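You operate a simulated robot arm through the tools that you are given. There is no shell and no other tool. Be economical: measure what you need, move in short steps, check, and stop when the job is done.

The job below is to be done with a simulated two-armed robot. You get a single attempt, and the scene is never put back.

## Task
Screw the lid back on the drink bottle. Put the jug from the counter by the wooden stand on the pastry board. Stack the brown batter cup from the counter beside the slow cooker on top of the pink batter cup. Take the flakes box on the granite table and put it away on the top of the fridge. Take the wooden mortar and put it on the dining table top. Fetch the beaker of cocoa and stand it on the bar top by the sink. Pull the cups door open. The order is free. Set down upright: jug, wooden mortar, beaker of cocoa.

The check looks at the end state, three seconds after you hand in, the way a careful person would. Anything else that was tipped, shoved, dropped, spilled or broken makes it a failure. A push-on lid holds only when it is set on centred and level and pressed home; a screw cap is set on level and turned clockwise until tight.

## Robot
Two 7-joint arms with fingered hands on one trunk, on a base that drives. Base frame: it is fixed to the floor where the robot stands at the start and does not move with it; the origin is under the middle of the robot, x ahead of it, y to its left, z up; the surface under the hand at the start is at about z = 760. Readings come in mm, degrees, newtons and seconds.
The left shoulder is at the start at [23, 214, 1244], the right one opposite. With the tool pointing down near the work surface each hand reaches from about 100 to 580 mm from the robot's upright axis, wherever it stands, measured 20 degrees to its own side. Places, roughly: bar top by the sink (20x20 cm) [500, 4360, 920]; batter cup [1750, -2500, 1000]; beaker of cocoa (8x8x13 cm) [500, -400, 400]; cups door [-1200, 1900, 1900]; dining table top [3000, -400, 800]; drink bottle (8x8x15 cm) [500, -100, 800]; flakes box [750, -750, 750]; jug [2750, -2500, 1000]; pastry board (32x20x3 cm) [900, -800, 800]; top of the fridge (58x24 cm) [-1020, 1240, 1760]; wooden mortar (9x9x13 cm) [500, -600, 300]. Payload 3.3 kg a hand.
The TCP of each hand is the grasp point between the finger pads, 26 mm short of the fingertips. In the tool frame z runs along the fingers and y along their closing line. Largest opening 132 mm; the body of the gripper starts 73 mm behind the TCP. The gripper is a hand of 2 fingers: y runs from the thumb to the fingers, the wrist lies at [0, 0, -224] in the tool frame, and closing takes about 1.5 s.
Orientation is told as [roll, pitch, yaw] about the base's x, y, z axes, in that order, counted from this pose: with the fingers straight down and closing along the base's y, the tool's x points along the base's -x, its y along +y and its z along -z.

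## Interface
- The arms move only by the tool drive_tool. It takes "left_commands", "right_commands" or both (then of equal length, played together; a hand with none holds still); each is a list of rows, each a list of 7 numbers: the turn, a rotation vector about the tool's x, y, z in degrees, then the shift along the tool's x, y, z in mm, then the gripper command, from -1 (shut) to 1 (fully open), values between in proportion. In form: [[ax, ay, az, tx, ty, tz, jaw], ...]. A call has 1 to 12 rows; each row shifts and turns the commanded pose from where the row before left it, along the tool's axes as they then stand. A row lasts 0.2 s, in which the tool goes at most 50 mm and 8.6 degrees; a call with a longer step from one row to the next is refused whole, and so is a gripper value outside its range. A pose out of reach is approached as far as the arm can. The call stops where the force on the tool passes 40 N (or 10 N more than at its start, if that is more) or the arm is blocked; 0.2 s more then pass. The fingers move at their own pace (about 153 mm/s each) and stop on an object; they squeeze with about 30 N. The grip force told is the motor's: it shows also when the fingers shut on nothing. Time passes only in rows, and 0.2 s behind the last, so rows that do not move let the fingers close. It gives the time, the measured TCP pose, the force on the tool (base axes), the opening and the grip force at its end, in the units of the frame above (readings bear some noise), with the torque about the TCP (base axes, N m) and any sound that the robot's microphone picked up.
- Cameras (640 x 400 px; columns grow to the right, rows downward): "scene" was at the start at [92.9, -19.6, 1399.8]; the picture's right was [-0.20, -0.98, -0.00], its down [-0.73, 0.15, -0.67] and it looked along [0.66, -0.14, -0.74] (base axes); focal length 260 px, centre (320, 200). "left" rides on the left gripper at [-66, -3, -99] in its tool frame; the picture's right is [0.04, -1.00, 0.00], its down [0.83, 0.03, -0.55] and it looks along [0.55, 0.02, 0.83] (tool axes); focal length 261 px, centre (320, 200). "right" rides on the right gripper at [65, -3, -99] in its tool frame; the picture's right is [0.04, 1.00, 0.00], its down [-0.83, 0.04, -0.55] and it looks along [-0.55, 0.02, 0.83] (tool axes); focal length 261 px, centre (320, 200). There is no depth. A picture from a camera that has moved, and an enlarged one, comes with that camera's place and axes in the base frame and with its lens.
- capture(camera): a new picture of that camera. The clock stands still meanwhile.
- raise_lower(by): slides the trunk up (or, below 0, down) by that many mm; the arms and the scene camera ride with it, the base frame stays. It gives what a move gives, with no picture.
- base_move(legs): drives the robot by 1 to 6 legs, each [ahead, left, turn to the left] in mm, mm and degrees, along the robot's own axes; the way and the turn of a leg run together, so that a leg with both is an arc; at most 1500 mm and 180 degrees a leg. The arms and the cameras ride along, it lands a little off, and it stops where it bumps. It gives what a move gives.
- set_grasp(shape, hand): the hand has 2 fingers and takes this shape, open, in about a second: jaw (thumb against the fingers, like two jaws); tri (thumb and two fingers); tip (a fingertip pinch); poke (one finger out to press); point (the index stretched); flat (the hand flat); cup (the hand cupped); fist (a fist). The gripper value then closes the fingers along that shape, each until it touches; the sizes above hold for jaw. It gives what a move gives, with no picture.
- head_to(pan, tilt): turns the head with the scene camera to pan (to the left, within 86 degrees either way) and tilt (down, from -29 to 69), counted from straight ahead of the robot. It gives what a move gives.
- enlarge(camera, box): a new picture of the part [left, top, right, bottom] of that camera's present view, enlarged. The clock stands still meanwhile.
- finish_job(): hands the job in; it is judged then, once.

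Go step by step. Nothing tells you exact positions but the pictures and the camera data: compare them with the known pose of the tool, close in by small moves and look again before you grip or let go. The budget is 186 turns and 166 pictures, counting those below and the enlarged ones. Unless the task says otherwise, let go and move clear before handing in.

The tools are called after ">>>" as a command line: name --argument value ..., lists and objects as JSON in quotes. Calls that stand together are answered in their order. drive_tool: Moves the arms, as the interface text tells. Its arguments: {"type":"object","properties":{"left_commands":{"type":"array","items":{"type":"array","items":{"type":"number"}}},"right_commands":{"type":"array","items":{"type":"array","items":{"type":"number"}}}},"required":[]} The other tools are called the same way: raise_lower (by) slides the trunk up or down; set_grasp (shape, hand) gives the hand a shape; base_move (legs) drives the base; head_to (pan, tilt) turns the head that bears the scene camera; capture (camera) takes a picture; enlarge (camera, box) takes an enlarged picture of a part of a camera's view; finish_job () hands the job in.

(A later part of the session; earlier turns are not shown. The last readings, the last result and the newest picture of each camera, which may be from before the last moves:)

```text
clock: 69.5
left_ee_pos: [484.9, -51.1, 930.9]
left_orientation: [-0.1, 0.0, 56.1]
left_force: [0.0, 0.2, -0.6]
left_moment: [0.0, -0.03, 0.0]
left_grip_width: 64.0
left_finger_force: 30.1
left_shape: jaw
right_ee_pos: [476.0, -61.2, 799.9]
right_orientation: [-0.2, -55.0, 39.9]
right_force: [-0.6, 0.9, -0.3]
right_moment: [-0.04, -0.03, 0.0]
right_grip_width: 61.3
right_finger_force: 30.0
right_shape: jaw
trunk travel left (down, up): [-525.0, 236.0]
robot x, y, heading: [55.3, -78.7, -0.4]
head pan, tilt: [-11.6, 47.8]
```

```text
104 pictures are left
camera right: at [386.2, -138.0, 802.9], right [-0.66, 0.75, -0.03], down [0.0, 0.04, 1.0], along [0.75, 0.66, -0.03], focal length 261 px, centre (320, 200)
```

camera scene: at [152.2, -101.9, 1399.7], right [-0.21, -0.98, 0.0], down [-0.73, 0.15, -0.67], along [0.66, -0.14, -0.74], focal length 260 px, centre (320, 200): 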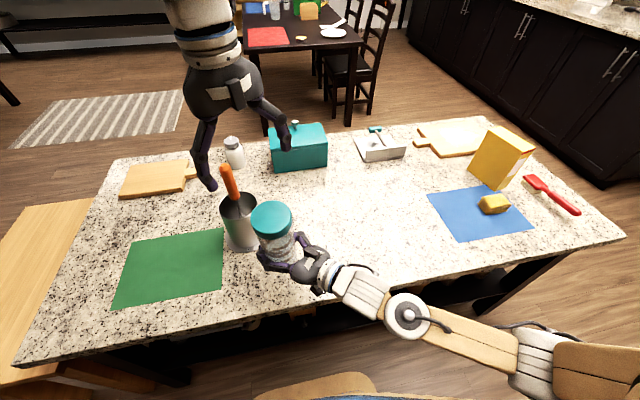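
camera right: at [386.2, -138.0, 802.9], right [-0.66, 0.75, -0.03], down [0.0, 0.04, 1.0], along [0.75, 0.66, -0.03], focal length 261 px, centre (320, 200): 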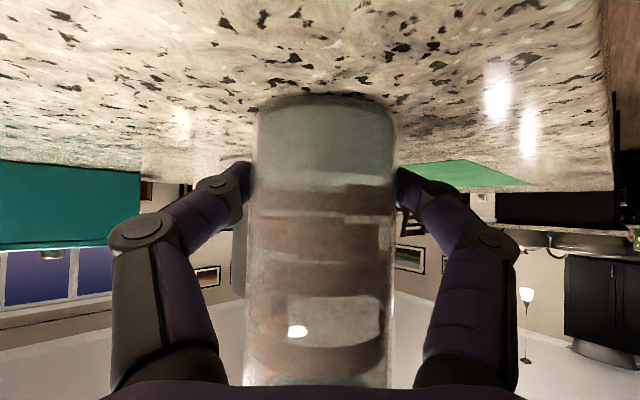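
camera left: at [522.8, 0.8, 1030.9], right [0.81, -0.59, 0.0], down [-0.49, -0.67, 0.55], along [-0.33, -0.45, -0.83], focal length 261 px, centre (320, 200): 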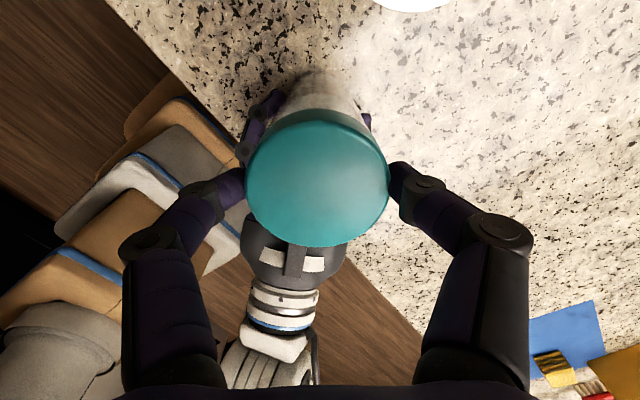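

Both grips are well centred now. Turning 80° clockwise.

>>> drive_tool --left_commands '[[0, 0, 8, 0, 0, 0, -1], [0, 0, 8, 0, 0, 0, -1], [0, 0, 8, 0, 0, 0, -1], [0, 0, 8, 0, 0, 0, -1], [0, 0, 8, 0, 0, 0, -1], [0, 0, 8, 0, 0, 0, -1], [0, 0, 8, 0, 0, 0, -1], [0, 0, 8, 0, 0, 0, -1], [0, 0, 8, 0, 0, 0, -1], [0, 0, 8, 0, 0, 0, -1]]'

>>> capture --camera "right"

```text
clock: 71.7
left_ee_pos: [484.7, -51.6, 930.8]
left_orientation: [-0.1, 0.0, -23.9]
left_force: [-2.3, -4.6, -0.3]
left_moment: [-0.6, 0.25, 0.88]
left_grip_width: 63.7
left_finger_force: 30.2
left_shape: jaw
right_ee_pos: [475.8, -59.5, 800.7]
right_orientation: [-0.1, -55.1, 39.7]
right_force: [2.6, 4.7, 1.0]
right_moment: [0.05, 0.0, -0.93]
right_grip_width: 62.3
right_finger_force: 29.7
right_shape: jaw
trunk travel left (down, up): [-525.0, 236.0]
robot x, y, heading: [60.3, -82.8, -0.3]
head pan, tilt: [-11.6, 47.8]
```

```text
103 pictures are left
camera right: at [386.5, -138.1, 803.2], right [-0.66, 0.75, -0.03], down [0.0, 0.04, 1.0], along [0.76, 0.65, -0.02], focal length 261 px, centre (320, 200)
```

right: 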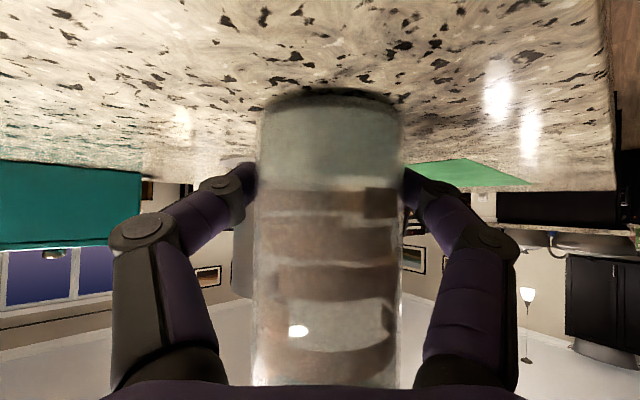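

Torque has risen to about 0.9 N·m: the lid is biting. One more short turn to be sure.

>>> drive_tool --left_commands '[[0, 0, 6, 0, 0, 0, -1], [0, 0, 6, 0, 0, 0, -1], [0, 0, 0, 0, 0, 0, -1]]'

```text
clock: 72.5
left_ee_pos: [484.4, -51.9, 931.5]
left_orientation: [0.0, -0.1, -35.9]
left_force: [-2.7, -5.0, 7.6]
left_moment: [-0.45, 0.34, 1.24]
left_grip_width: 62.0
left_finger_force: 30.5
left_shape: jaw
right_ee_pos: [476.0, -59.4, 800.7]
right_orientation: [-0.1, -55.1, 39.7]
right_force: [3.2, 6.7, 0.0]
right_moment: [0.09, -0.05, -1.25]
right_grip_width: 62.6
right_finger_force: 30.4
right_shape: jaw
trunk travel left (down, up): [-525.0, 236.0]
robot x, y, heading: [58.7, -81.7, -0.4]
head pan, tilt: [-11.6, 47.8]
```

Tight at 1.25 N·m. I release the left, lift it, then open and withdraw the right.

>>> drive_tool --left_commands '[[0, 0, 0, 0, 0, 0, 0.1], [0, 0, 0, 0, 0, 0, 0.6], [0, 0, 0, 0, 0, 0, 0.7], [0, 0, 0, 0, 0, -20, 0.7], [0, 0, -8, 0, 0, -40, 0.7], [0, 0, -8, 0, 0, -45, 0.7], [0, 0, -8, 0, 0, -45, 0.7], [0, 0, -8, 0, 0, -30, 0.7], [0, 0, -4, 0, 0, 0, 0.7]]' --right_commands '[[0, 0, 0, 0, 0, 0, -1], [0, 0, 0, 0, 0, 0, -1], [0, 0, 0, 0, 0, 0, -1], [0, 0, 0, 0, 0, 0, 0.1], [0, 0, 0, 0, 0, 0, 0.7], [0, 0, 0, 0, 0, 0, 1], [0, 0, 0, 0, 0, -30, 1], [0, 0, 0, 0, 0, -40, 1], [0, 0, 0, 0, 0, -45, 1]]'

>>> capture --camera "scene"

>>> capture --camera "right"

```text
clock: 74.5
left_ee_pos: [486.7, -47.3, 1112.2]
left_orientation: [-0.4, 0.2, 0.9]
left_force: [-1.2, 0.8, -0.5]
left_moment: [0.03, 0.0, 0.01]
left_grip_width: 111.6
left_finger_force: 0.1
left_shape: jaw
right_ee_pos: [402.5, -119.9, 867.7]
right_orientation: [-0.1, -55.0, 39.9]
right_force: [0.0, -0.2, -0.1]
right_moment: [-0.02, 0.05, -0.03]
right_grip_width: 131.9
right_finger_force: 0.0
right_shape: jaw
trunk travel left (down, up): [-525.0, 236.0]
robot x, y, heading: [62.7, -82.9, -0.3]
head pan, tilt: [-11.6, 47.8]
```

```text
102 pictures are left
camera scene: at [151.2, -102.9, 1399.8], right [-0.21, -0.98, 0.0], down [-0.72, 0.15, -0.67], along [0.66, -0.14, -0.74], focal length 260 px, centre (320, 200)
```

scene: 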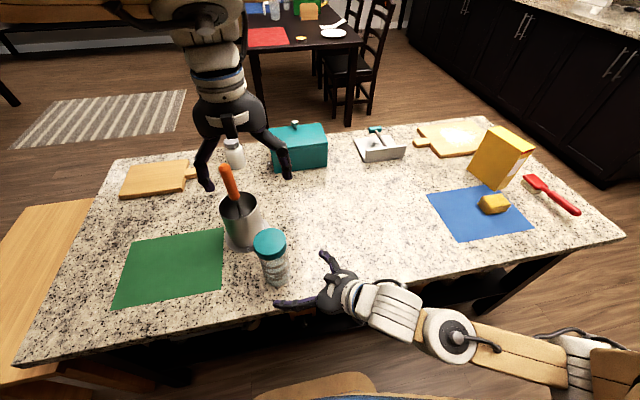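

```text
101 pictures are left
camera right: at [312.3, -198.4, 870.8], right [-0.66, 0.75, -0.03], down [0.0, 0.04, 1.0], along [0.75, 0.66, -0.02], focal length 261 px, centre (320, 200)
```

right: 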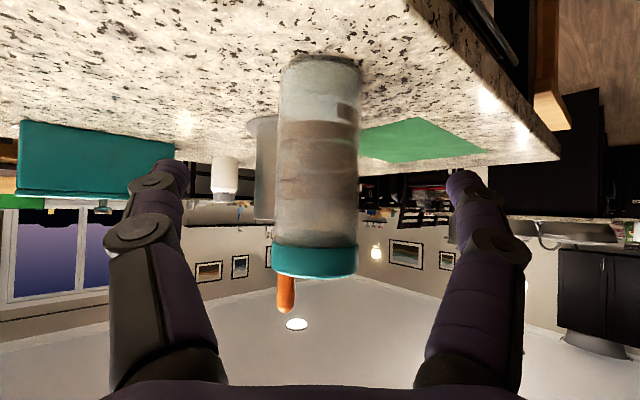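

Lid is on and the bottle stands upright, everything else in place. Next I back away, lower the trunk and look at the shelf under the table for the beaker and mortar.

>>> base_move --legs '[[-330, 0, 0], [0, -400, 0]]'

>>> raise_lower --by -500

>>> head_to --pan 0 --tilt 35

>>> capture --camera "scene"

```text
clock: 78.8
left_ee_pos: [154.0, -455.7, 1113.2]
left_orientation: [-0.5, -0.1, 0.5]
left_force: [0.4, -0.7, 0.0]
left_moment: [-0.01, 0.02, 0.02]
left_grip_width: 112.1
left_finger_force: 0.1
left_shape: jaw
right_ee_pos: [70.1, -526.4, 866.9]
right_orientation: [-0.1, -55.0, 39.6]
right_force: [0.0, -0.2, -0.8]
right_moment: [0.02, 0.01, 0.03]
right_grip_width: 132.0
right_finger_force: 0.0
right_shape: jaw
trunk travel left (down, up): [-525.0, 236.0]
robot x, y, heading: [-271.8, -486.2, -0.8]
head pan, tilt: [-11.6, 47.8]
```

```text
refused: -500 is not a number from -400 to 400
```

```text
clock: 79.5
left_ee_pos: [155.8, -454.6, 1113.7]
left_orientation: [-0.6, 0.0, 0.6]
left_force: [0.3, -0.5, -0.3]
left_moment: [-0.02, 0.0, -0.01]
left_grip_width: 112.0
left_finger_force: 0.0
left_shape: jaw
right_ee_pos: [69.1, -526.2, 868.6]
right_orientation: [-0.1, -55.0, 39.5]
right_force: [-0.6, -0.3, 0.0]
right_moment: [0.0, -0.03, -0.06]
right_grip_width: 132.4
right_finger_force: 0.1
right_shape: jaw
trunk travel left (down, up): [-525.0, 236.0]
robot x, y, heading: [-273.0, -484.3, -0.5]
head pan, tilt: [0.0, 35.0]
```

```text
100 pictures are left
camera scene: at [-170.5, -491.3, 1418.5], right [-0.01, -1.0, 0.0], down [-0.57, 0.01, -0.82], along [0.82, -0.01, -0.57], focal length 260 px, centre (320, 200)
```

scene: 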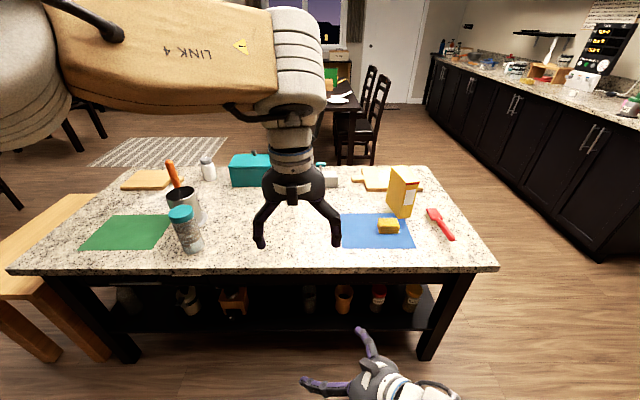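

I see a row of items on the lower shelf. I lower the trunk 400 and look closer.

>>> raise_lower --by -400

>>> head_to --pan 0 --tilt 40

>>> enlarge --camera "scene" --box '[120, 30, 520, 280]'

```text
clock: 83.4
left_ee_pos: [154.3, -453.1, 713.6]
left_orientation: [-0.5, -0.1, 0.5]
left_force: [-0.5, 0.0, -0.3]
left_moment: [0.04, 0.01, 0.0]
left_grip_width: 112.1
left_finger_force: 0.1
left_shape: jaw
right_ee_pos: [69.9, -525.2, 468.1]
right_orientation: [-0.1, -55.2, 39.7]
right_force: [-0.9, 0.7, 0.0]
right_moment: [-0.03, -0.01, -0.03]
right_grip_width: 131.8
right_finger_force: 0.0
right_shape: jaw
trunk travel left (down, up): [-125.0, 636.0]
robot x, y, heading: [-277.5, -486.3, -0.8]
head pan, tilt: [0.0, 35.0]
```

```text
clock: 84.0
left_ee_pos: [154.5, -453.8, 714.2]
left_orientation: [-0.6, -0.2, 0.6]
left_force: [0.8, 0.8, 0.4]
left_moment: [0.0, -0.01, -0.02]
left_grip_width: 112.0
left_finger_force: 0.1
left_shape: jaw
right_ee_pos: [70.0, -526.4, 468.6]
right_orientation: [-0.1, -55.1, 39.6]
right_force: [-0.9, 0.5, 0.7]
right_moment: [-0.03, 0.06, 0.0]
right_grip_width: 131.7
right_finger_force: 0.2
right_shape: jaw
trunk travel left (down, up): [-125.0, 636.0]
robot x, y, heading: [-276.7, -484.3, -0.4]
head pan, tilt: [0.0, 40.0]
```

```text
1.60 times, centred on (320, 155) of scene
camera zoom: at [-94.3, -491.9, 1004.7], right [-0.01, -1.0, 0.0], down [-0.64, 0.01, -0.77], along [0.77, -0.01, -0.64], focal length 416 px, centre (320, 272)
```

zoom: 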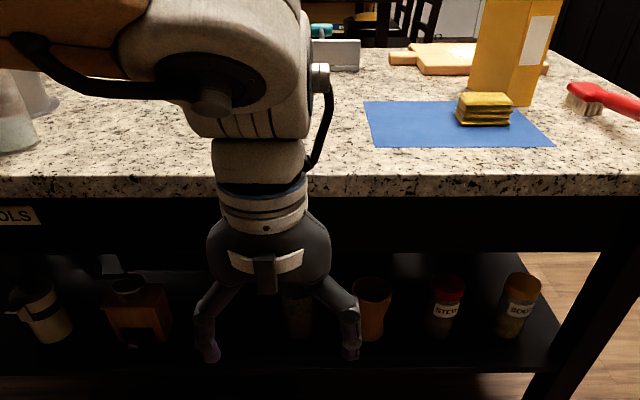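

>>> drive_tool --left_commands '[[0, 0, 0, 0, 45, 0, 1], [0, 0, 0, 0, 45, 0, 1], [0, 0, 0, 0, 45, 0, 1], [0, 0, 0, 0, 45, 0, 1], [0, 0, 0, 0, 45, 0, 1]]'

>>> enlarge --camera "scene" --box '[100, 160, 500, 360]'

```text
clock: 85.2
left_ee_pos: [151.1, -227.7, 710.8]
left_orientation: [-0.4, -0.1, 0.4]
left_force: [0.5, 0.3, -0.7]
left_moment: [0.01, 0.0, 0.01]
left_grip_width: 132.0
left_finger_force: 0.0
left_shape: jaw
right_ee_pos: [70.3, -527.1, 468.2]
right_orientation: [-0.1, -55.0, 39.7]
right_force: [-0.6, -0.2, 0.1]
right_moment: [0.0, -0.01, 0.0]
right_grip_width: 131.8
right_finger_force: 0.1
right_shape: jaw
trunk travel left (down, up): [-125.0, 636.0]
robot x, y, heading: [-274.9, -484.6, -0.8]
head pan, tilt: [0.0, 40.0]
```

```text
1.60 times, centred on (300, 260) of scene
camera zoom: at [-94.3, -492.1, 1004.6], right [-0.01, -1.0, 0.0], down [-0.64, 0.01, -0.77], along [0.77, -0.01, -0.64], focal length 416 px, centre (352, 104)
```

zoom: 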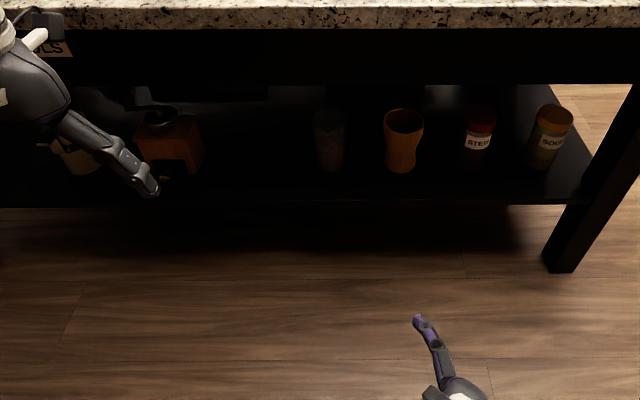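

Beaker (dark glass) at about y -455 and the mortar at about y -598 stand on the shelf near x≈545, z≈290. I turn both hands to point forward.

>>> drive_tool --left_commands '[[0, -7.5, 0, 0, 0, 0, 1], [0, -7.5, 0, 0, 0, 0, 1], [0, -7.5, 0, 0, 0, 0, 1], [0, -7.5, 0, 0, 0, 0, 1], [0, -7.5, 0, 0, 0, 0, 1], [0, -7.5, 0, 0, 0, 0, 1], [0, -7.5, 0, 0, 0, 0, 1], [0, -7.5, 0, 0, 0, 0, 1]]' --right_commands '[[6.55, 0, 4.6, 0, 0, 0, 1], [6.55, 0, 4.6, 0, 0, 0, 1], [6.55, 0, 4.6, 0, 0, 0, 1], [6.55, 0, 4.6, 0, 0, 0, 1], [6.55, 0, 4.6, 0, 0, 0, 1], [0, -5, 0, 0, 0, 0, 1], [0, 0, 0, 0, 0, 0, 1], [0, 0, 0, 0, 0, 0, 1]]'

```text
clock: 86.2
left_ee_pos: [152.7, -228.5, 711.9]
left_orientation: [-0.5, -28.0, 0.7]
left_force: [0.1, 0.2, -0.2]
left_moment: [-0.01, 0.02, 0.03]
left_grip_width: 132.0
left_finger_force: 0.0
left_shape: jaw
right_ee_pos: [99.3, -615.2, 444.8]
right_orientation: [-9.0, -53.5, 7.0]
right_force: [-0.6, 0.3, -0.2]
right_moment: [0.01, 0.02, -0.01]
right_grip_width: 131.9
right_finger_force: 0.0
right_shape: jaw
trunk travel left (down, up): [-125.0, 636.0]
robot x, y, heading: [-274.1, -484.3, -0.5]
head pan, tilt: [0.0, 40.0]
stopped in row 4 (right hand): the arm was blocked; the commanded pose is now the measured one
```

>>> drive_tool --left_commands '[[0, -8, 0, 0, 0, 0, 1], [0, -8, 0, 0, 0, 0, 1], [0, -8, 0, 0, 0, 0, 1], [0, -8, 0, 0, 0, 0, 1]]' --right_commands '[[0, 0, 0, -5, 0, 30, 1], [-1.6, 0, 2.1, -5, 0, 30, 1], [-1.6, 0, 2.2, 0, 0, 0, 1], [0, -6.5, 0, 0, 0, 0, 1]]'

```text
clock: 87.2
left_ee_pos: [231.1, -238.1, 720.6]
left_orientation: [-1.0, -59.8, 1.4]
left_force: [-0.1, -0.5, -0.5]
left_moment: [-0.04, 0.01, 0.04]
left_grip_width: 132.0
left_finger_force: 0.0
left_shape: jaw
left hand out of reach, approached as far as the arm can: row 1, 2, 3, 4
right_ee_pos: [151.4, -617.4, 416.5]
right_orientation: [-0.1, -60.2, 0.0]
right_force: [0.1, 0.6, 0.0]
right_moment: [0.02, -0.02, 0.0]
right_grip_width: 131.8
right_finger_force: 0.1
right_shape: jaw
trunk travel left (down, up): [-125.0, 636.0]
robot x, y, heading: [-273.9, -486.9, -0.6]
head pan, tilt: [0.0, 40.0]
```

>>> capture --camera "right"

```text
97 pictures are left
camera right: at [33.0, -619.8, 408.0], right [-0.02, 1.0, -0.04], down [-0.07, 0.04, 1.0], along [1.0, 0.02, 0.07], focal length 261 px, centre (320, 200)
```

right: 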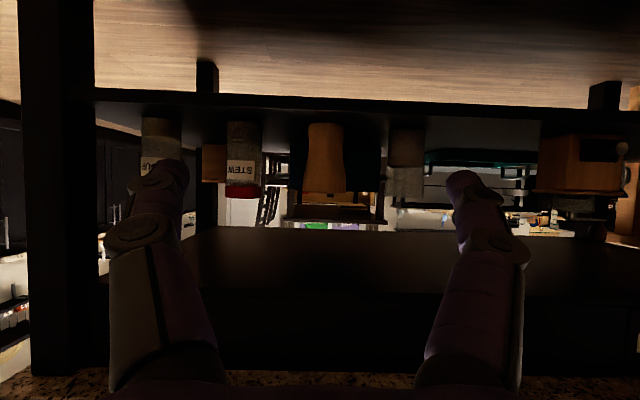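

Measured: mortar at [520, -600], beaker at [520, -447], shelf at z≈297. I bring the left hand down and back, and the right to grasp height.

>>> drive_tool --left_commands '[[0, 0, 0, 41, 0, -10, 1], [0, 0, 0, 41, 0, -10, 1], [0, 0, 0, 41, 0, -10, 1], [0, 0, 0, 41, 0, -10, 1], [0, 0, 0, 41, 0, -10, 1], [0, 0, 0, 41, 0, -10, 1], [0, 0, 0, 41, 0, -10, 1]]' --right_commands '[[0, 0, 0, 22, 0, 13, 1], [0, 0, 0, 22, 0, 13, 1], [0, 0, 0, 0, 0, 0, 1], [0, 0, 0, 0, 0, 0, 1], [0, 0, 0, 0, 0, 0, 1], [0, 0, 0, 0, 0, 0, 1], [0, 0, 0, 0, 0, 0, 1]]'

```text
clock: 89.0
left_ee_pos: [207.9, -245.5, 649.4]
left_orientation: [-1.2, -60.1, 1.5]
left_force: [0.9, 0.6, 0.3]
left_moment: [0.0, -0.01, -0.02]
left_grip_width: 132.0
left_finger_force: 0.1
left_shape: jaw
left hand out of reach, approached as far as the arm can: row 1, 2, 3, 4, 5, 6, 7
right_ee_pos: [166.1, -609.8, 424.0]
right_orientation: [11.9, -65.9, -11.8]
right_force: [-0.3, -0.4, 0.6]
right_moment: [0.02, -0.04, 0.0]
right_grip_width: 131.8
right_finger_force: 0.0
right_shape: jaw
trunk travel left (down, up): [-125.0, 636.0]
robot x, y, heading: [-273.6, -483.3, -0.6]
head pan, tilt: [0.0, 40.0]
stopped in row 7 (right hand): the arm was blocked; the commanded pose is now the measured one
```

The arms dislike pointing straight ahead this low. I turn both hands inward (the posture that worked at the bottle), to aim later by turning the base.

>>> drive_tool --left_commands '[[6.5, 0, 3.75, 0, 0, 0, 1], [6.5, 0, 3.75, 0, 0, 0, 1], [6.5, 0, 3.75, 0, 0, 0, 1], [6.5, 0, 3.75, 0, 0, 0, 1], [6.5, 0, 3.75, 0, 0, 0, 1], [0, 0, 0, 0, 0, 0, 1]]' --right_commands '[[-7.3, 0, -3.4, 0, 0, 0, 1], [-7.3, 0, -3.4, 0, 0, 0, 1], [-7.3, 0, -3.4, 0, 0, 0, 1], [-7.3, 0, -3.4, 0, 0, 0, 1], [-7.3, 0, -3.4, 0, 0, 0, 1], [0, 0, 0, 0, 0, 0, 1]]'

```text
clock: 90.4
left_ee_pos: [191.3, -282.5, 611.7]
left_orientation: [-9.2, -53.4, -6.1]
left_force: [0.3, 0.0, 0.2]
left_moment: [-0.01, 0.0, 0.0]
left_grip_width: 131.9
left_finger_force: 0.1
left_shape: jaw
left hand out of reach, approached as far as the arm can: row 1, 2, 3, 4, 5
right_ee_pos: [169.3, -611.0, 411.6]
right_orientation: [8.1, -67.6, 32.0]
right_force: [0.9, 1.3, -0.3]
right_moment: [0.02, -0.01, 0.0]
right_grip_width: 132.0
right_finger_force: 0.1
right_shape: jaw
trunk travel left (down, up): [-125.0, 636.0]
robot x, y, heading: [-273.8, -488.6, -0.5]
head pan, tilt: [0.0, 40.0]
```

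>>> drive_tool --left_commands '[[0, 8, 0, 0, 25, 0, 1], [0, 8, 0, 0, 25, 0, 1], [0, 8, 0, 0, 25, 0, 1], [0, 8, 0, 0, 25, 0, 1], [0, 8, 0, 0, 25, 0, 1], [0, 8, 0, 0, 25, 0, 1], [0, 5, 0, 0, 25, 0, 1], [0, 0, 8, 0, 0, 0, 1], [0, 0, 8, 0, 0, 0, 1], [0, 0, 8, 0, 0, 0, 1], [0, 0, 8, 0, 0, 0, 1]]'

```text
clock: 92.8
left_ee_pos: [219.3, -139.6, 591.5]
left_orientation: [-4.2, -3.5, -45.4]
left_force: [0.1, -0.2, -0.1]
left_moment: [0.01, 0.01, 0.02]
left_grip_width: 132.0
left_finger_force: 0.0
left_shape: jaw
left hand out of reach, approached as far as the arm can: row 11
right_ee_pos: [167.7, -610.1, 412.5]
right_orientation: [8.1, -67.5, 32.0]
right_force: [0.4, 0.7, -0.2]
right_moment: [0.0, 0.0, 0.0]
right_grip_width: 132.0
right_finger_force: 0.0
right_shape: jaw
trunk travel left (down, up): [-125.0, 636.0]
robot x, y, heading: [-274.5, -485.6, -0.6]
head pan, tilt: [0.0, 40.0]
```

>>> drive_tool --left_commands '[[0, -8, 0, 0, 0, 0, 1], [0, -8, 0, 0, 0, 0, 1], [0, -8, 0, 0, 0, 0, 1], [0, -8, 0, 0, 0, 0, 1], [0, -8, 0, 0, 0, 0, 1], [0, -8, 0, 0, 0, 0, 1], [0, -4, 0, 0, 0, 0, 1], [0, 0, 0, 0, 0, 0, 1]]'

>>> capture --camera "scene"

```text
clock: 94.6
left_ee_pos: [253.9, -238.0, 644.0]
left_orientation: [-7.7, -55.1, -39.2]
left_force: [-0.3, -1.5, 0.2]
left_moment: [0.0, -0.01, 0.0]
left_grip_width: 131.7
left_finger_force: 0.0
left_shape: jaw
left hand out of reach, approached as far as the arm can: row 2, 3, 4, 5, 6, 7
right_ee_pos: [168.2, -609.4, 411.4]
right_orientation: [8.1, -67.6, 32.0]
right_force: [1.1, 0.6, 0.0]
right_moment: [0.0, 0.01, 0.01]
right_grip_width: 131.8
right_finger_force: 0.2
right_shape: jaw
trunk travel left (down, up): [-125.0, 636.0]
robot x, y, heading: [-272.2, -487.4, -0.7]
head pan, tilt: [0.0, 40.0]
```

```text
96 pictures are left
camera scene: at [-94.3, -491.9, 1004.6], right [-0.01, -1.0, 0.0], down [-0.64, 0.01, -0.77], along [0.77, -0.01, -0.64], focal length 260 px, centre (320, 200)
```

scene: 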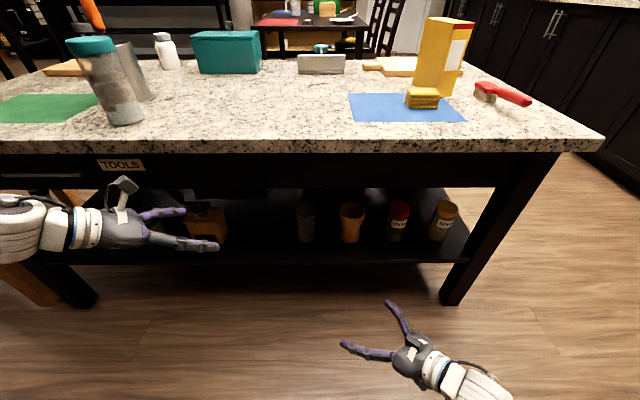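

The right-hand posture is good. I retract the left hand from the table front and set the right hand's pitch, then lower a little.

>>> drive_tool --left_commands '[[0, 0, 0, 18, -25, -25.5, 1], [0, 0, 0, 18, -25, -25.5, 1], [0, 0, 0, 18, -25, -25.5, 1], [0, 0, 0, 18, -25, -25.5, 1], [0, 0, 0, 18, -25, -25.5, 1]]' --right_commands '[[0, 4, 0, 0, 0, 0, 1], [0, 4, 0, 0, 0, 0, 1], [0, 0, 0, 0, 0, 0, 1], [0, 0, 0, 0, 0, 0, 1], [0, 0, 0, 0, 0, 0, 1]]'

>>> raise_lower --by -45

```text
clock: 95.8
left_ee_pos: [122.5, -232.6, 674.1]
left_orientation: [-7.8, -55.0, -39.5]
left_force: [-0.1, 0.2, 0.4]
left_moment: [0.0, 0.03, -0.03]
left_grip_width: 131.9
left_finger_force: 0.0
left_shape: jaw
left hand out of reach, approached as far as the arm can: row 1, 2, 3, 4, 5
right_ee_pos: [166.7, -609.9, 412.6]
right_orientation: [6.1, -59.6, 34.1]
right_force: [0.1, -0.7, -0.3]
right_moment: [-0.03, 0.01, 0.0]
right_grip_width: 132.0
right_finger_force: 0.0
right_shape: jaw
trunk travel left (down, up): [-125.0, 636.0]
robot x, y, heading: [-271.6, -482.1, -0.7]
head pan, tilt: [0.0, 40.0]
```

```text
clock: 96.7
left_ee_pos: [123.6, -231.9, 610.2]
left_orientation: [-11.1, -52.4, -36.7]
left_force: [0.4, -1.0, 0.2]
left_moment: [0.0, 0.03, 0.03]
left_grip_width: 131.8
left_finger_force: 0.1
left_shape: jaw
right_ee_pos: [168.1, -610.3, 366.5]
right_orientation: [6.1, -59.7, 34.3]
right_force: [0.2, 0.4, -0.7]
right_moment: [-0.03, 0.04, 0.03]
right_grip_width: 132.0
right_finger_force: 0.1
right_shape: jaw
trunk travel left (down, up): [-80.0, 681.0]
robot x, y, heading: [-273.1, -486.5, -0.3]
head pan, tilt: [0.0, 40.0]
```

I raise the left hand above table height so it cannot hit the table when I drive in.

>>> drive_tool --left_commands '[[0, 0, 0, -33, 0, -25, 1], [0, 0, 0, -33, 0, -25, 1], [0, 0, 0, -33, 0, -25, 1], [0, 0, 0, -33, 0, -25, 1], [0, 0, 0, -33, 0, -25, 1], [0, 0, 0, -33, 0, -25, 1], [0, 0, 0, -33, 0, -25, 1], [0, 0, 0, -33, 0, -25, 1], [0, 0, 0, -33, 0, -25, 1]]'

```text
clock: 98.7
left_ee_pos: [162.1, -216.5, 959.2]
left_orientation: [-11.4, -52.7, -36.6]
left_force: [-0.7, -0.6, 0.1]
left_moment: [0.01, 0.0, -0.04]
left_grip_width: 131.9
left_finger_force: 0.0
left_shape: jaw
left hand out of reach, approached as far as the arm can: row 9
right_ee_pos: [168.7, -609.9, 365.7]
right_orientation: [6.1, -59.6, 34.3]
right_force: [-0.9, 0.0, 0.5]
right_moment: [-0.01, 0.02, -0.04]
right_grip_width: 131.9
right_finger_force: 0.1
right_shape: jaw
trunk travel left (down, up): [-80.0, 681.0]
robot x, y, heading: [-274.6, -484.3, -0.7]
head pan, tilt: [0.0, 40.0]
```

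>>> base_move --legs '[[0, 0, -9.3], [261, 64, 0]]'

>>> capture --camera "right"

>>> capture --camera "scene"

```text
clock: 101.3
left_ee_pos: [467.9, -273.3, 959.5]
left_orientation: [-11.3, -52.7, -46.0]
left_force: [1.2, 0.7, 0.7]
left_moment: [0.06, 0.01, -0.02]
left_grip_width: 131.9
left_finger_force: 0.1
left_shape: jaw
right_ee_pos: [407.4, -662.4, 366.7]
right_orientation: [6.0, -59.6, 24.8]
right_force: [-0.7, 0.2, 1.0]
right_moment: [0.0, 0.02, 0.01]
right_grip_width: 131.8
right_finger_force: 0.2
right_shape: jaw
trunk travel left (down, up): [-80.0, 681.0]
robot x, y, heading: [-9.6, -466.2, -9.9]
head pan, tilt: [0.0, 40.0]
```

```text
95 pictures are left
camera right: at [305.7, -723.7, 359.4], right [-0.52, 0.85, 0.02], down [-0.04, -0.05, 1.0], along [0.85, 0.52, 0.06], focal length 261 px, centre (320, 200)
```

right: 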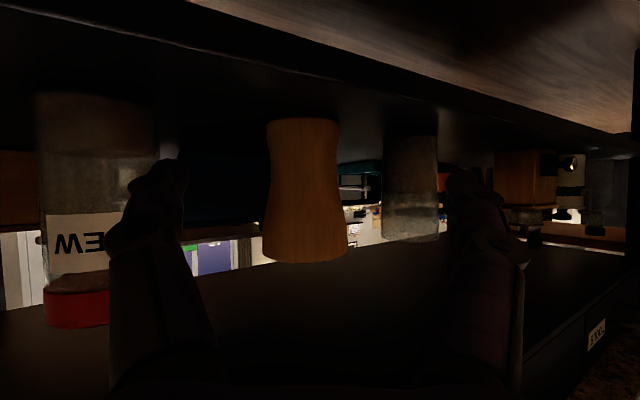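

```text
94 pictures are left
camera scene: at [185.0, -505.7, 957.4], right [-0.17, -0.98, 0.0], down [-0.63, 0.11, -0.77], along [0.75, -0.13, -0.64], focal length 260 px, centre (320, 200)
```

scene: 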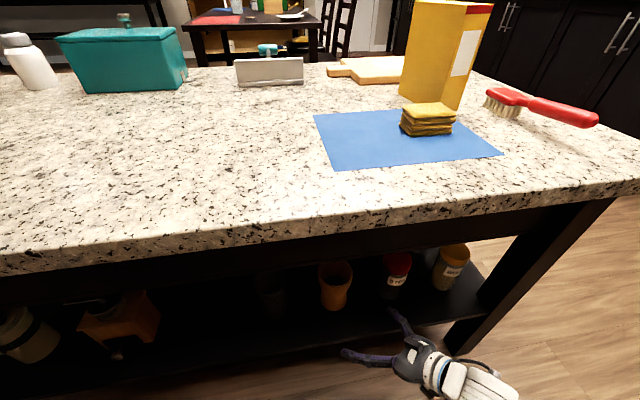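

Mortar at [519, -610], z 299–429; the stew jar is close on its right. I turn the hand 13° outward for clearance, then slide it in around the waist.

>>> drive_tool --right_commands '[[5.6, 0, 3.25, 0, 0, 0, 0.7], [5.6, 0, 3.25, 0, 15, 0, 0.7], [0, 0, 0, -12, 0, 21, 0.7], [0, 0, 0, -12, 0, 21, 0.7], [0, 0, 0, 0, 0, 0, 0.7]]'

>>> capture --camera "right"

```text
clock: 102.5
left_ee_pos: [468.3, -272.8, 959.6]
left_orientation: [-11.2, -52.7, -46.2]
left_force: [-0.7, -0.2, -0.2]
left_moment: [-0.01, -0.03, 0.02]
left_grip_width: 131.9
left_finger_force: 0.0
left_shape: jaw
right_ee_pos: [446.5, -633.9, 367.9]
right_orientation: [5.7, -58.9, 12.1]
right_force: [0.1, 0.5, 0.7]
right_moment: [-0.01, 0.07, 0.01]
right_grip_width: 112.4
right_finger_force: 0.1
right_shape: jaw
trunk travel left (down, up): [-80.0, 681.0]
robot x, y, heading: [-9.6, -464.6, -10.0]
head pan, tilt: [0.0, 40.0]
```

```text
93 pictures are left
camera right: at [334.0, -671.4, 361.7], right [-0.31, 0.95, 0.02], down [-0.04, -0.03, 1.0], along [0.95, 0.31, 0.05], focal length 261 px, centre (320, 200)
```

right: 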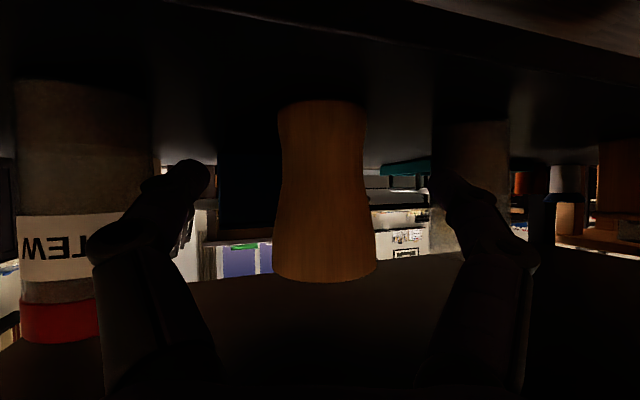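

>>> drive_tool --right_commands '[[0, 0, 0, -11.7, 1, 20, 0.7], [0, 0, 0, -11.7, 1, 20, 0.7], [0, 0, 0, -11.7, 1, 20, 0.7], [0, 0, 0, 0, 0, 0, 0.3], [0, 0, 0, 0, 0, 0, -0.2], [0, 0, 0, 0, 0, 0, -1], [0, 0, 0, 0, 0, 0, -1], [0, 0, 0, 0, 0, 0, -1]]'

>>> capture --camera "right"

```text
clock: 104.3
left_ee_pos: [468.2, -274.2, 960.3]
left_orientation: [-11.2, -52.7, -46.2]
left_force: [-0.1, -0.5, -0.1]
left_moment: [-0.03, -0.01, -0.01]
left_grip_width: 131.8
left_finger_force: 0.0
left_shape: jaw
right_ee_pos: [510.4, -610.4, 365.0]
right_orientation: [5.7, -58.9, 12.1]
right_force: [-0.3, 0.5, -0.3]
right_moment: [-0.08, -0.02, -0.01]
right_grip_width: 55.5
right_finger_force: 29.7
right_shape: jaw
trunk travel left (down, up): [-80.0, 681.0]
robot x, y, heading: [-9.2, -470.9, -10.0]
head pan, tilt: [0.0, 40.0]
```

```text
92 pictures are left
camera right: at [398.8, -647.4, 359.3], right [-0.31, 0.95, 0.02], down [-0.04, -0.03, 1.0], along [0.95, 0.31, 0.05], focal length 261 px, centre (320, 200)
```

right: 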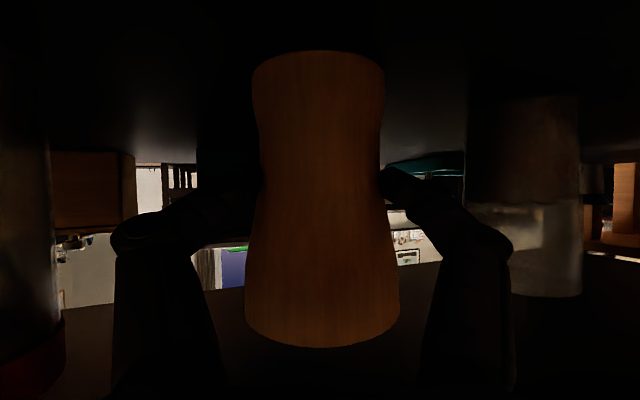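

Mortar is held at its waist. I lift 30 mm and back out along the hand's axis.

>>> raise_lower --by 30

>>> base_move --legs '[[-221, -117, 0], [-150, 0, 0]]'

>>> capture --camera "scene"

```text
clock: 105.0
left_ee_pos: [467.7, -272.6, 988.7]
left_orientation: [-11.2, -52.6, -46.0]
left_force: [0.1, 0.2, -0.1]
left_moment: [0.02, -0.01, 0.02]
left_grip_width: 132.0
left_finger_force: 0.1
left_shape: jaw
right_ee_pos: [513.8, -610.6, 395.2]
right_orientation: [5.8, -58.9, 12.1]
right_force: [0.8, 1.0, -3.2]
right_moment: [-0.03, 0.05, 0.02]
right_grip_width: 55.4
right_finger_force: 30.0
right_shape: jaw
trunk travel left (down, up): [-110.0, 651.0]
robot x, y, heading: [-6.6, -468.2, -9.9]
head pan, tilt: [0.0, 40.0]
```

```text
clock: 107.8
left_ee_pos: [87.3, -325.0, 989.8]
left_orientation: [-11.2, -52.8, -46.2]
left_force: [-0.2, -0.2, -1.0]
left_moment: [0.04, 0.04, -0.01]
left_grip_width: 131.8
left_finger_force: 0.0
left_shape: jaw
right_ee_pos: [130.9, -663.6, 395.9]
right_orientation: [5.8, -58.9, 11.9]
right_force: [0.1, -0.2, -3.7]
right_moment: [-0.01, 0.04, 0.03]
right_grip_width: 55.5
right_finger_force: 30.1
right_shape: jaw
trunk travel left (down, up): [-110.0, 651.0]
robot x, y, heading: [-389.8, -521.2, -10.2]
head pan, tilt: [0.0, 40.0]
```

```text
91 pictures are left
camera scene: at [-207.5, -555.1, 988.9], right [-0.18, -0.98, 0.0], down [-0.63, 0.11, -0.77], along [0.75, -0.13, -0.64], focal length 260 px, centre (320, 200)
```

scene: 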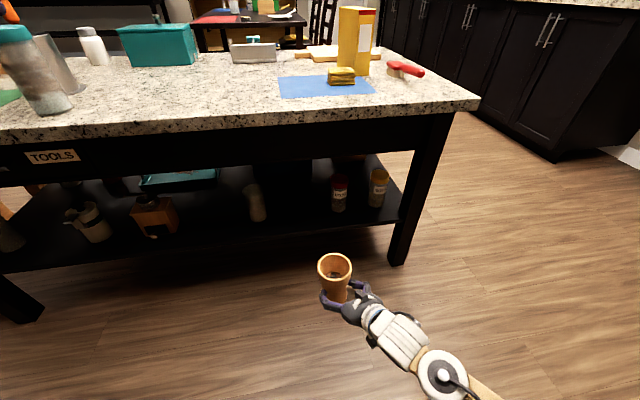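

Mortar is out and upright. I'll keep this arm posture, raise the trunk, and drive around the right end of the granite table to the dining table.

>>> raise_lower --by 400

>>> raise_lower --by 120

>>> base_move --legs '[[0, 0, 10.2], [0, -1030, 0], [1500, 0, 0], [500, 0, 0]]'

>>> head_to --pan 40 --tilt 30

>>> capture --camera "scene"

```text
clock: 111.6
left_ee_pos: [85.7, -326.4, 1389.5]
left_orientation: [-11.3, -52.8, -45.8]
left_force: [0.4, 0.7, -0.7]
left_moment: [-0.02, 0.01, 0.04]
left_grip_width: 131.7
left_finger_force: 0.0
left_shape: jaw
right_ee_pos: [132.2, -663.1, 794.6]
right_orientation: [5.7, -58.9, 12.0]
right_force: [0.6, 0.3, -3.7]
right_moment: [-0.01, 0.07, 0.01]
right_grip_width: 55.2
right_finger_force: 30.1
right_shape: jaw
trunk travel left (down, up): [-510.0, 251.0]
robot x, y, heading: [-390.4, -519.1, -10.0]
head pan, tilt: [0.0, 40.0]
```

```text
clock: 113.1
left_ee_pos: [84.8, -326.6, 1508.0]
left_orientation: [-11.3, -52.9, -45.8]
left_force: [-0.7, -0.5, -1.0]
left_moment: [-0.01, 0.02, 0.02]
left_grip_width: 131.9
left_finger_force: 0.0
left_shape: jaw
right_ee_pos: [131.0, -663.6, 914.8]
right_orientation: [5.8, -58.9, 12.0]
right_force: [-0.3, -0.3, -4.5]
right_moment: [-0.03, 0.08, 0.0]
right_grip_width: 55.3
right_finger_force: 30.5
right_shape: jaw
trunk travel left (down, up): [-630.0, 131.0]
robot x, y, heading: [-388.5, -519.4, -10.3]
head pan, tilt: [0.0, 40.0]
```

```text
clock: 128.9
left_ee_pos: [2095.2, -1311.9, 1508.4]
left_orientation: [-11.4, -52.9, -37.4]
left_force: [0.8, -0.6, 0.5]
left_moment: [-0.03, 0.02, -0.01]
left_grip_width: 132.0
left_finger_force: 0.0
left_shape: jaw
right_ee_pos: [2188.7, -1639.4, 915.2]
right_orientation: [5.8, -58.9, 20.3]
right_force: [0.3, 0.2, -3.0]
right_moment: [0.02, 0.09, 0.01]
right_grip_width: 55.0
right_finger_force: 29.3
right_shape: jaw
trunk travel left (down, up): [-630.0, 131.0]
robot x, y, heading: [1652.8, -1571.3, -1.9]
head pan, tilt: [0.0, 40.0]
```

```text
clock: 130.0
left_ee_pos: [2095.0, -1311.9, 1509.4]
left_orientation: [-11.3, -52.9, -37.5]
left_force: [-0.1, -0.4, 1.4]
left_moment: [0.01, -0.02, 0.02]
left_grip_width: 131.8
left_finger_force: 0.0
left_shape: jaw
right_ee_pos: [2189.0, -1639.6, 914.9]
right_orientation: [5.9, -58.9, 20.3]
right_force: [-0.4, 0.3, -3.4]
right_moment: [-0.05, 0.08, -0.01]
right_grip_width: 55.0
right_finger_force: 29.7
right_shape: jaw
trunk travel left (down, up): [-630.0, 131.0]
robot x, y, heading: [1650.9, -1570.3, -1.9]
head pan, tilt: [40.0, 30.0]
```

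```text
90 pictures are left
camera scene: at [1735.6, -1518.9, 1531.4], right [0.62, -0.79, 0.0], down [-0.39, -0.31, -0.87], along [0.68, 0.53, -0.5], focal length 260 px, centre (320, 200)
```

scene: 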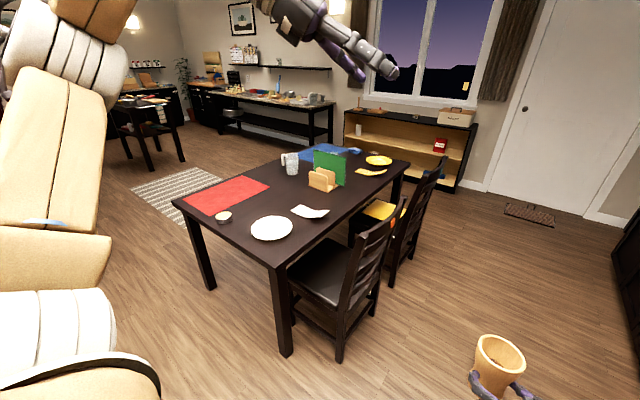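

The dining table top spans x 2220–3570, y −914…−102; a clear spot is near [2475, -525]. I drive to it and stop above.

>>> base_move --legs '[[0, 0, 1.9], [0, 1093, 0], [285, 0, 0]]'

>>> head_to --pan 0 --tilt 50

>>> capture --camera "scene"

```text
clock: 137.6
left_ee_pos: [2361.3, -190.6, 1509.7]
left_orientation: [-11.4, -52.8, -34.7]
left_force: [-0.7, -0.2, -0.2]
left_moment: [0.01, 0.03, 0.0]
left_grip_width: 131.8
left_finger_force: 0.1
left_shape: jaw
right_ee_pos: [2469.2, -512.7, 915.9]
right_orientation: [5.8, -58.8, 22.8]
right_force: [-1.0, -0.6, -2.2]
right_moment: [-0.04, 0.08, -0.01]
right_grip_width: 54.9
right_finger_force: 30.2
right_shape: jaw
trunk travel left (down, up): [-630.0, 131.0]
robot x, y, heading: [1931.7, -471.8, 0.6]
head pan, tilt: [40.0, 30.0]
```

```text
clock: 138.7
left_ee_pos: [2359.6, -189.5, 1509.2]
left_orientation: [-11.3, -52.9, -34.9]
left_force: [0.2, -0.2, 0.4]
left_moment: [-0.01, 0.02, 0.0]
left_grip_width: 132.0
left_finger_force: 0.1
left_shape: jaw
right_ee_pos: [2469.5, -511.4, 915.5]
right_orientation: [5.7, -58.8, 22.8]
right_force: [0.8, 0.1, -3.4]
right_moment: [-0.04, 0.06, -0.03]
right_grip_width: 55.0
right_finger_force: 29.6
right_shape: jaw
trunk travel left (down, up): [-630.0, 131.0]
robot x, y, heading: [1928.4, -468.9, 0.6]
head pan, tilt: [0.0, 50.0]
```

```text
89 pictures are left
camera scene: at [2019.0, -470.6, 1501.9], right [0.01, -1.0, 0.0], down [-0.77, -0.01, -0.64], along [0.64, 0.01, -0.77], focal length 260 px, centre (320, 200)
```

scene: 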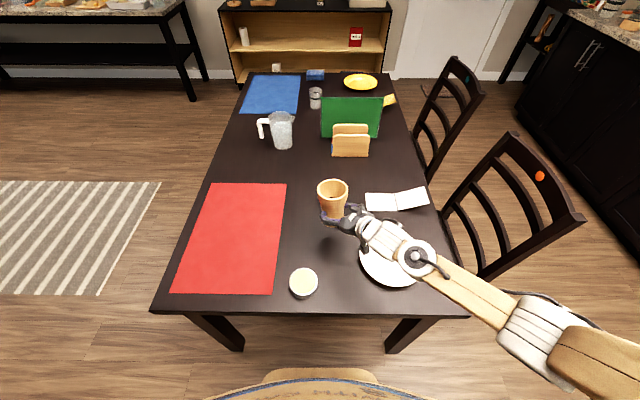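

Spot below is free. I lower the mortar.

>>> raise_lower --by -45

>>> enlarge --camera "scene" --box '[240, 150, 440, 275]'

```text
clock: 139.5
left_ee_pos: [2359.5, -189.9, 1463.7]
left_orientation: [-11.3, -52.9, -34.9]
left_force: [0.9, 0.3, -0.1]
left_moment: [0.02, -0.01, -0.02]
left_grip_width: 131.9
left_finger_force: 0.0
left_shape: jaw
right_ee_pos: [2469.5, -512.5, 871.0]
right_orientation: [5.8, -58.9, 22.8]
right_force: [-0.1, -0.2, -2.6]
right_moment: [-0.02, 0.06, 0.04]
right_grip_width: 54.9
right_finger_force: 29.7
right_shape: jaw
trunk travel left (down, up): [-585.0, 176.0]
robot x, y, heading: [1930.8, -467.6, 1.0]
head pan, tilt: [0.0, 50.0]
```

```text
3.20 times, centred on (340, 212) of scene
camera zoom: at [2019.8, -470.7, 1456.9], right [0.01, -1.0, 0.0], down [-0.77, -0.01, -0.64], along [0.64, 0.01, -0.77], focal length 831 px, centre (256, 160)
```

zoom: 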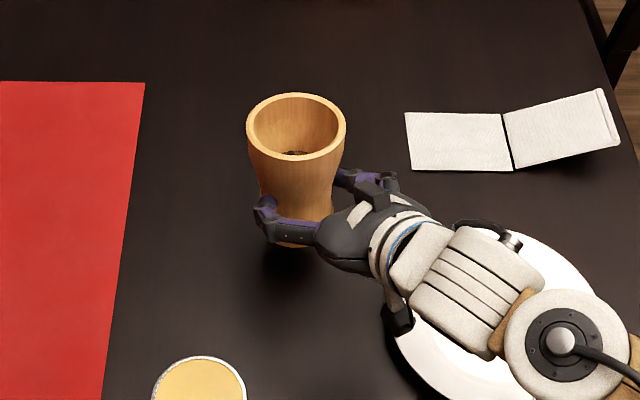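

>>> drive_tool --right_commands '[[0, 0, 0, 3.4, 0, 2.1, -1], [0, 0, 0, 3.4, 0, 2.1, -1], [0, 0, 0, 3.4, 0, 2.1, -1], [0, 0, 0, 3.4, 0, 2.1, -1], [0, 0, 0, 0, 0, 0, -1]]'

```text
clock: 140.7
left_ee_pos: [2360.7, -190.2, 1464.0]
left_orientation: [-11.3, -52.8, -34.8]
left_force: [-0.5, 0.2, 0.4]
left_moment: [0.04, -0.01, -0.01]
left_grip_width: 132.0
left_finger_force: 0.1
left_shape: jaw
right_ee_pos: [2468.9, -511.5, 854.6]
right_orientation: [5.7, -58.9, 22.9]
right_force: [-0.1, -0.1, -2.4]
right_moment: [-0.03, 0.03, 0.02]
right_grip_width: 55.1
right_finger_force: 29.9
right_shape: jaw
trunk travel left (down, up): [-585.0, 176.0]
robot x, y, heading: [1927.7, -468.7, 0.4]
head pan, tilt: [0.0, 50.0]
```

>>> drive_tool --right_commands '[[0, 0, 0, 2.6, 0, 1.5, -1], [0, 0, 0, 2.6, 0, 1.5, -1], [0, 0, 0, 2.6, 0, 1.5, -1], [0, 0, 0, 2.6, 0, 1.5, -1], [0, 0, 0, 0, 0, 0, -1]]'

>>> enlarge --camera "right" --box '[160, 0, 480, 200]'

```text
clock: 141.9
left_ee_pos: [2360.9, -189.1, 1465.4]
left_orientation: [-11.3, -52.9, -34.9]
left_force: [0.0, -0.2, 0.0]
left_moment: [-0.02, 0.03, 0.0]
left_grip_width: 131.9
left_finger_force: 0.1
left_shape: jaw
right_ee_pos: [2469.2, -510.2, 843.3]
right_orientation: [5.8, -59.0, 22.7]
right_force: [-0.1, -0.7, -3.5]
right_moment: [-0.06, 0.05, 0.0]
right_grip_width: 54.9
right_finger_force: 30.0
right_shape: jaw
trunk travel left (down, up): [-585.0, 176.0]
robot x, y, heading: [1928.6, -464.1, 0.5]
head pan, tilt: [0.0, 50.0]
```

```text
2.00 times, centred on (320, 100) of right
camera zoom: at [2364.1, -567.5, 836.7], right [-0.48, 0.87, 0.02], down [-0.03, -0.04, 1.0], along [0.87, 0.48, 0.05], focal length 521 px, centre (320, 400)
```

zoom: 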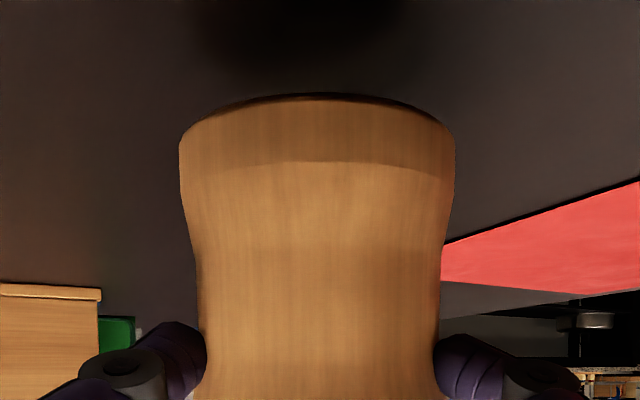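

Table surface computes to z≈754; about 22 mm left to go.

>>> drive_tool --right_commands '[[0, 0, 0, 3.5, 0, 2, -1], [0, 0, 0, 3.5, 0, 2, -1], [0, 0, 0, 3.5, 0, 2, -1], [0, 0, 0, 2, 0, 1.1, -1], [0, 0, 0, 2, 0, 1.1, -1], [0, 0, 0, 2, 0, 1.1, -1], [0, 0, 0, 0, 0, 0, -1]]'

```text
clock: 143.5
left_ee_pos: [2358.7, -189.3, 1463.2]
left_orientation: [-11.3, -52.9, -34.8]
left_force: [0.4, -0.3, -0.4]
left_moment: [0.02, 0.01, 0.0]
left_grip_width: 131.7
left_finger_force: 0.0
left_shape: jaw
right_ee_pos: [2466.7, -509.2, 821.7]
right_orientation: [5.8, -58.9, 22.7]
right_force: [0.2, 0.9, -2.9]
right_moment: [-0.05, 0.06, 0.03]
right_grip_width: 54.9
right_finger_force: 30.5
right_shape: jaw
trunk travel left (down, up): [-585.0, 176.0]
robot x, y, heading: [1931.0, -467.7, 0.5]
head pan, tilt: [0.0, 50.0]
```

>>> drive_tool --right_commands '[[0, 0, 0, 2, 0, 1.1, -1], [0, 0, 0, 2, 0, 1.1, -1], [0, 0, 0, 2, 0, 1.1, -1], [0, 0, 0, 2, 0, 1.1, -1], [0, 0, 0, 0, 0, 0, -1]]'

>>> enlarge --camera "right" --box '[160, 0, 480, 200]'

```text
clock: 144.7
left_ee_pos: [2360.4, -189.7, 1464.5]
left_orientation: [-11.2, -52.9, -34.8]
left_force: [-0.5, 0.6, -0.6]
left_moment: [-0.01, -0.02, 0.01]
left_grip_width: 132.0
left_finger_force: 0.0
left_shape: jaw
right_ee_pos: [2467.7, -509.7, 814.4]
right_orientation: [5.8, -59.0, 22.9]
right_force: [-1.2, -0.3, 3.3]
right_moment: [-0.05, -0.14, -0.01]
right_grip_width: 54.6
right_finger_force: 29.8
right_shape: jaw
trunk travel left (down, up): [-585.0, 176.0]
robot x, y, heading: [1930.1, -469.8, 0.4]
head pan, tilt: [0.0, 50.0]
```

```text
2.00 times, centred on (320, 100) of right
camera zoom: at [2363.0, -566.6, 808.9], right [-0.48, 0.87, 0.02], down [-0.03, -0.04, 1.0], along [0.87, 0.48, 0.05], focal length 521 px, centre (320, 400)
```

zoom: 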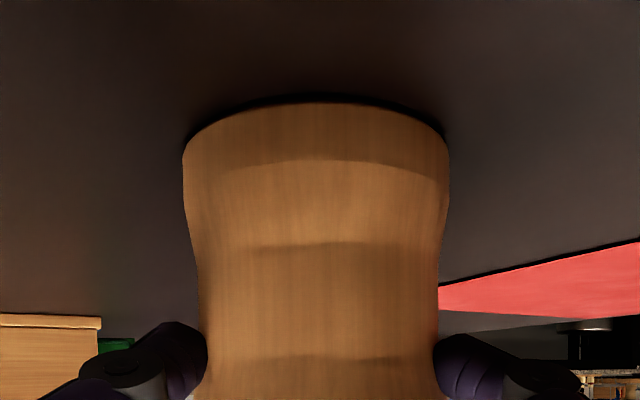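

It touches down. I open and retract horizontally.

>>> drive_tool --right_commands '[[0, 0, 0, 0, 0, 0, -0.2], [0, 0, 0, 0, 0, 0, 0.3], [0, 0, 0, 0, 0, 0, 0.8], [0, 0, 0, 0, 0, 0, 0.8], [0, 0, 0, 8, 0, -14, 0.8], [0, 0, 0, 14, 0, -24, 0.8], [0, 0, 0, 14, 0, -24, 0.8], [0, 0, 0, 14, 0, -24, 0.8]]'

>>> capture --camera "scene"

```text
clock: 146.5
left_ee_pos: [2359.0, -190.2, 1463.3]
left_orientation: [-11.3, -53.0, -34.9]
left_force: [0.0, -0.1, 0.2]
left_moment: [0.01, 0.01, 0.0]
left_grip_width: 131.9
left_finger_force: 0.0
left_shape: jaw
right_ee_pos: [2377.8, -557.9, 815.5]
right_orientation: [5.7, -58.9, 22.8]
right_force: [0.2, 0.5, -0.1]
right_moment: [0.02, 0.02, 0.02]
right_grip_width: 118.6
right_finger_force: 0.0
right_shape: jaw
trunk travel left (down, up): [-585.0, 176.0]
robot x, y, heading: [1928.8, -468.2, 0.6]
head pan, tilt: [0.0, 50.0]
```

```text
85 pictures are left
camera scene: at [2019.0, -471.0, 1456.9], right [0.01, -1.0, 0.0], down [-0.77, -0.01, -0.64], along [0.64, 0.01, -0.77], focal length 260 px, centre (320, 200)
```

scene: 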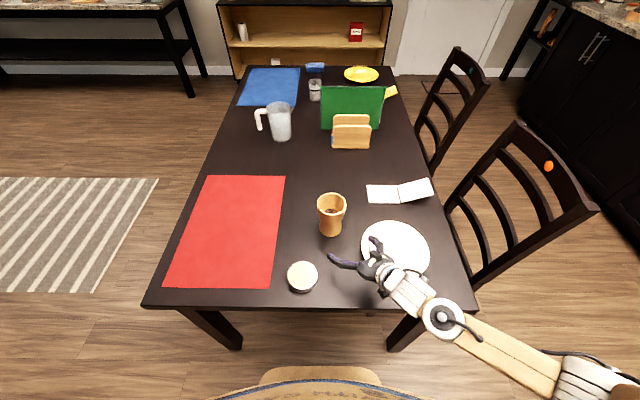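

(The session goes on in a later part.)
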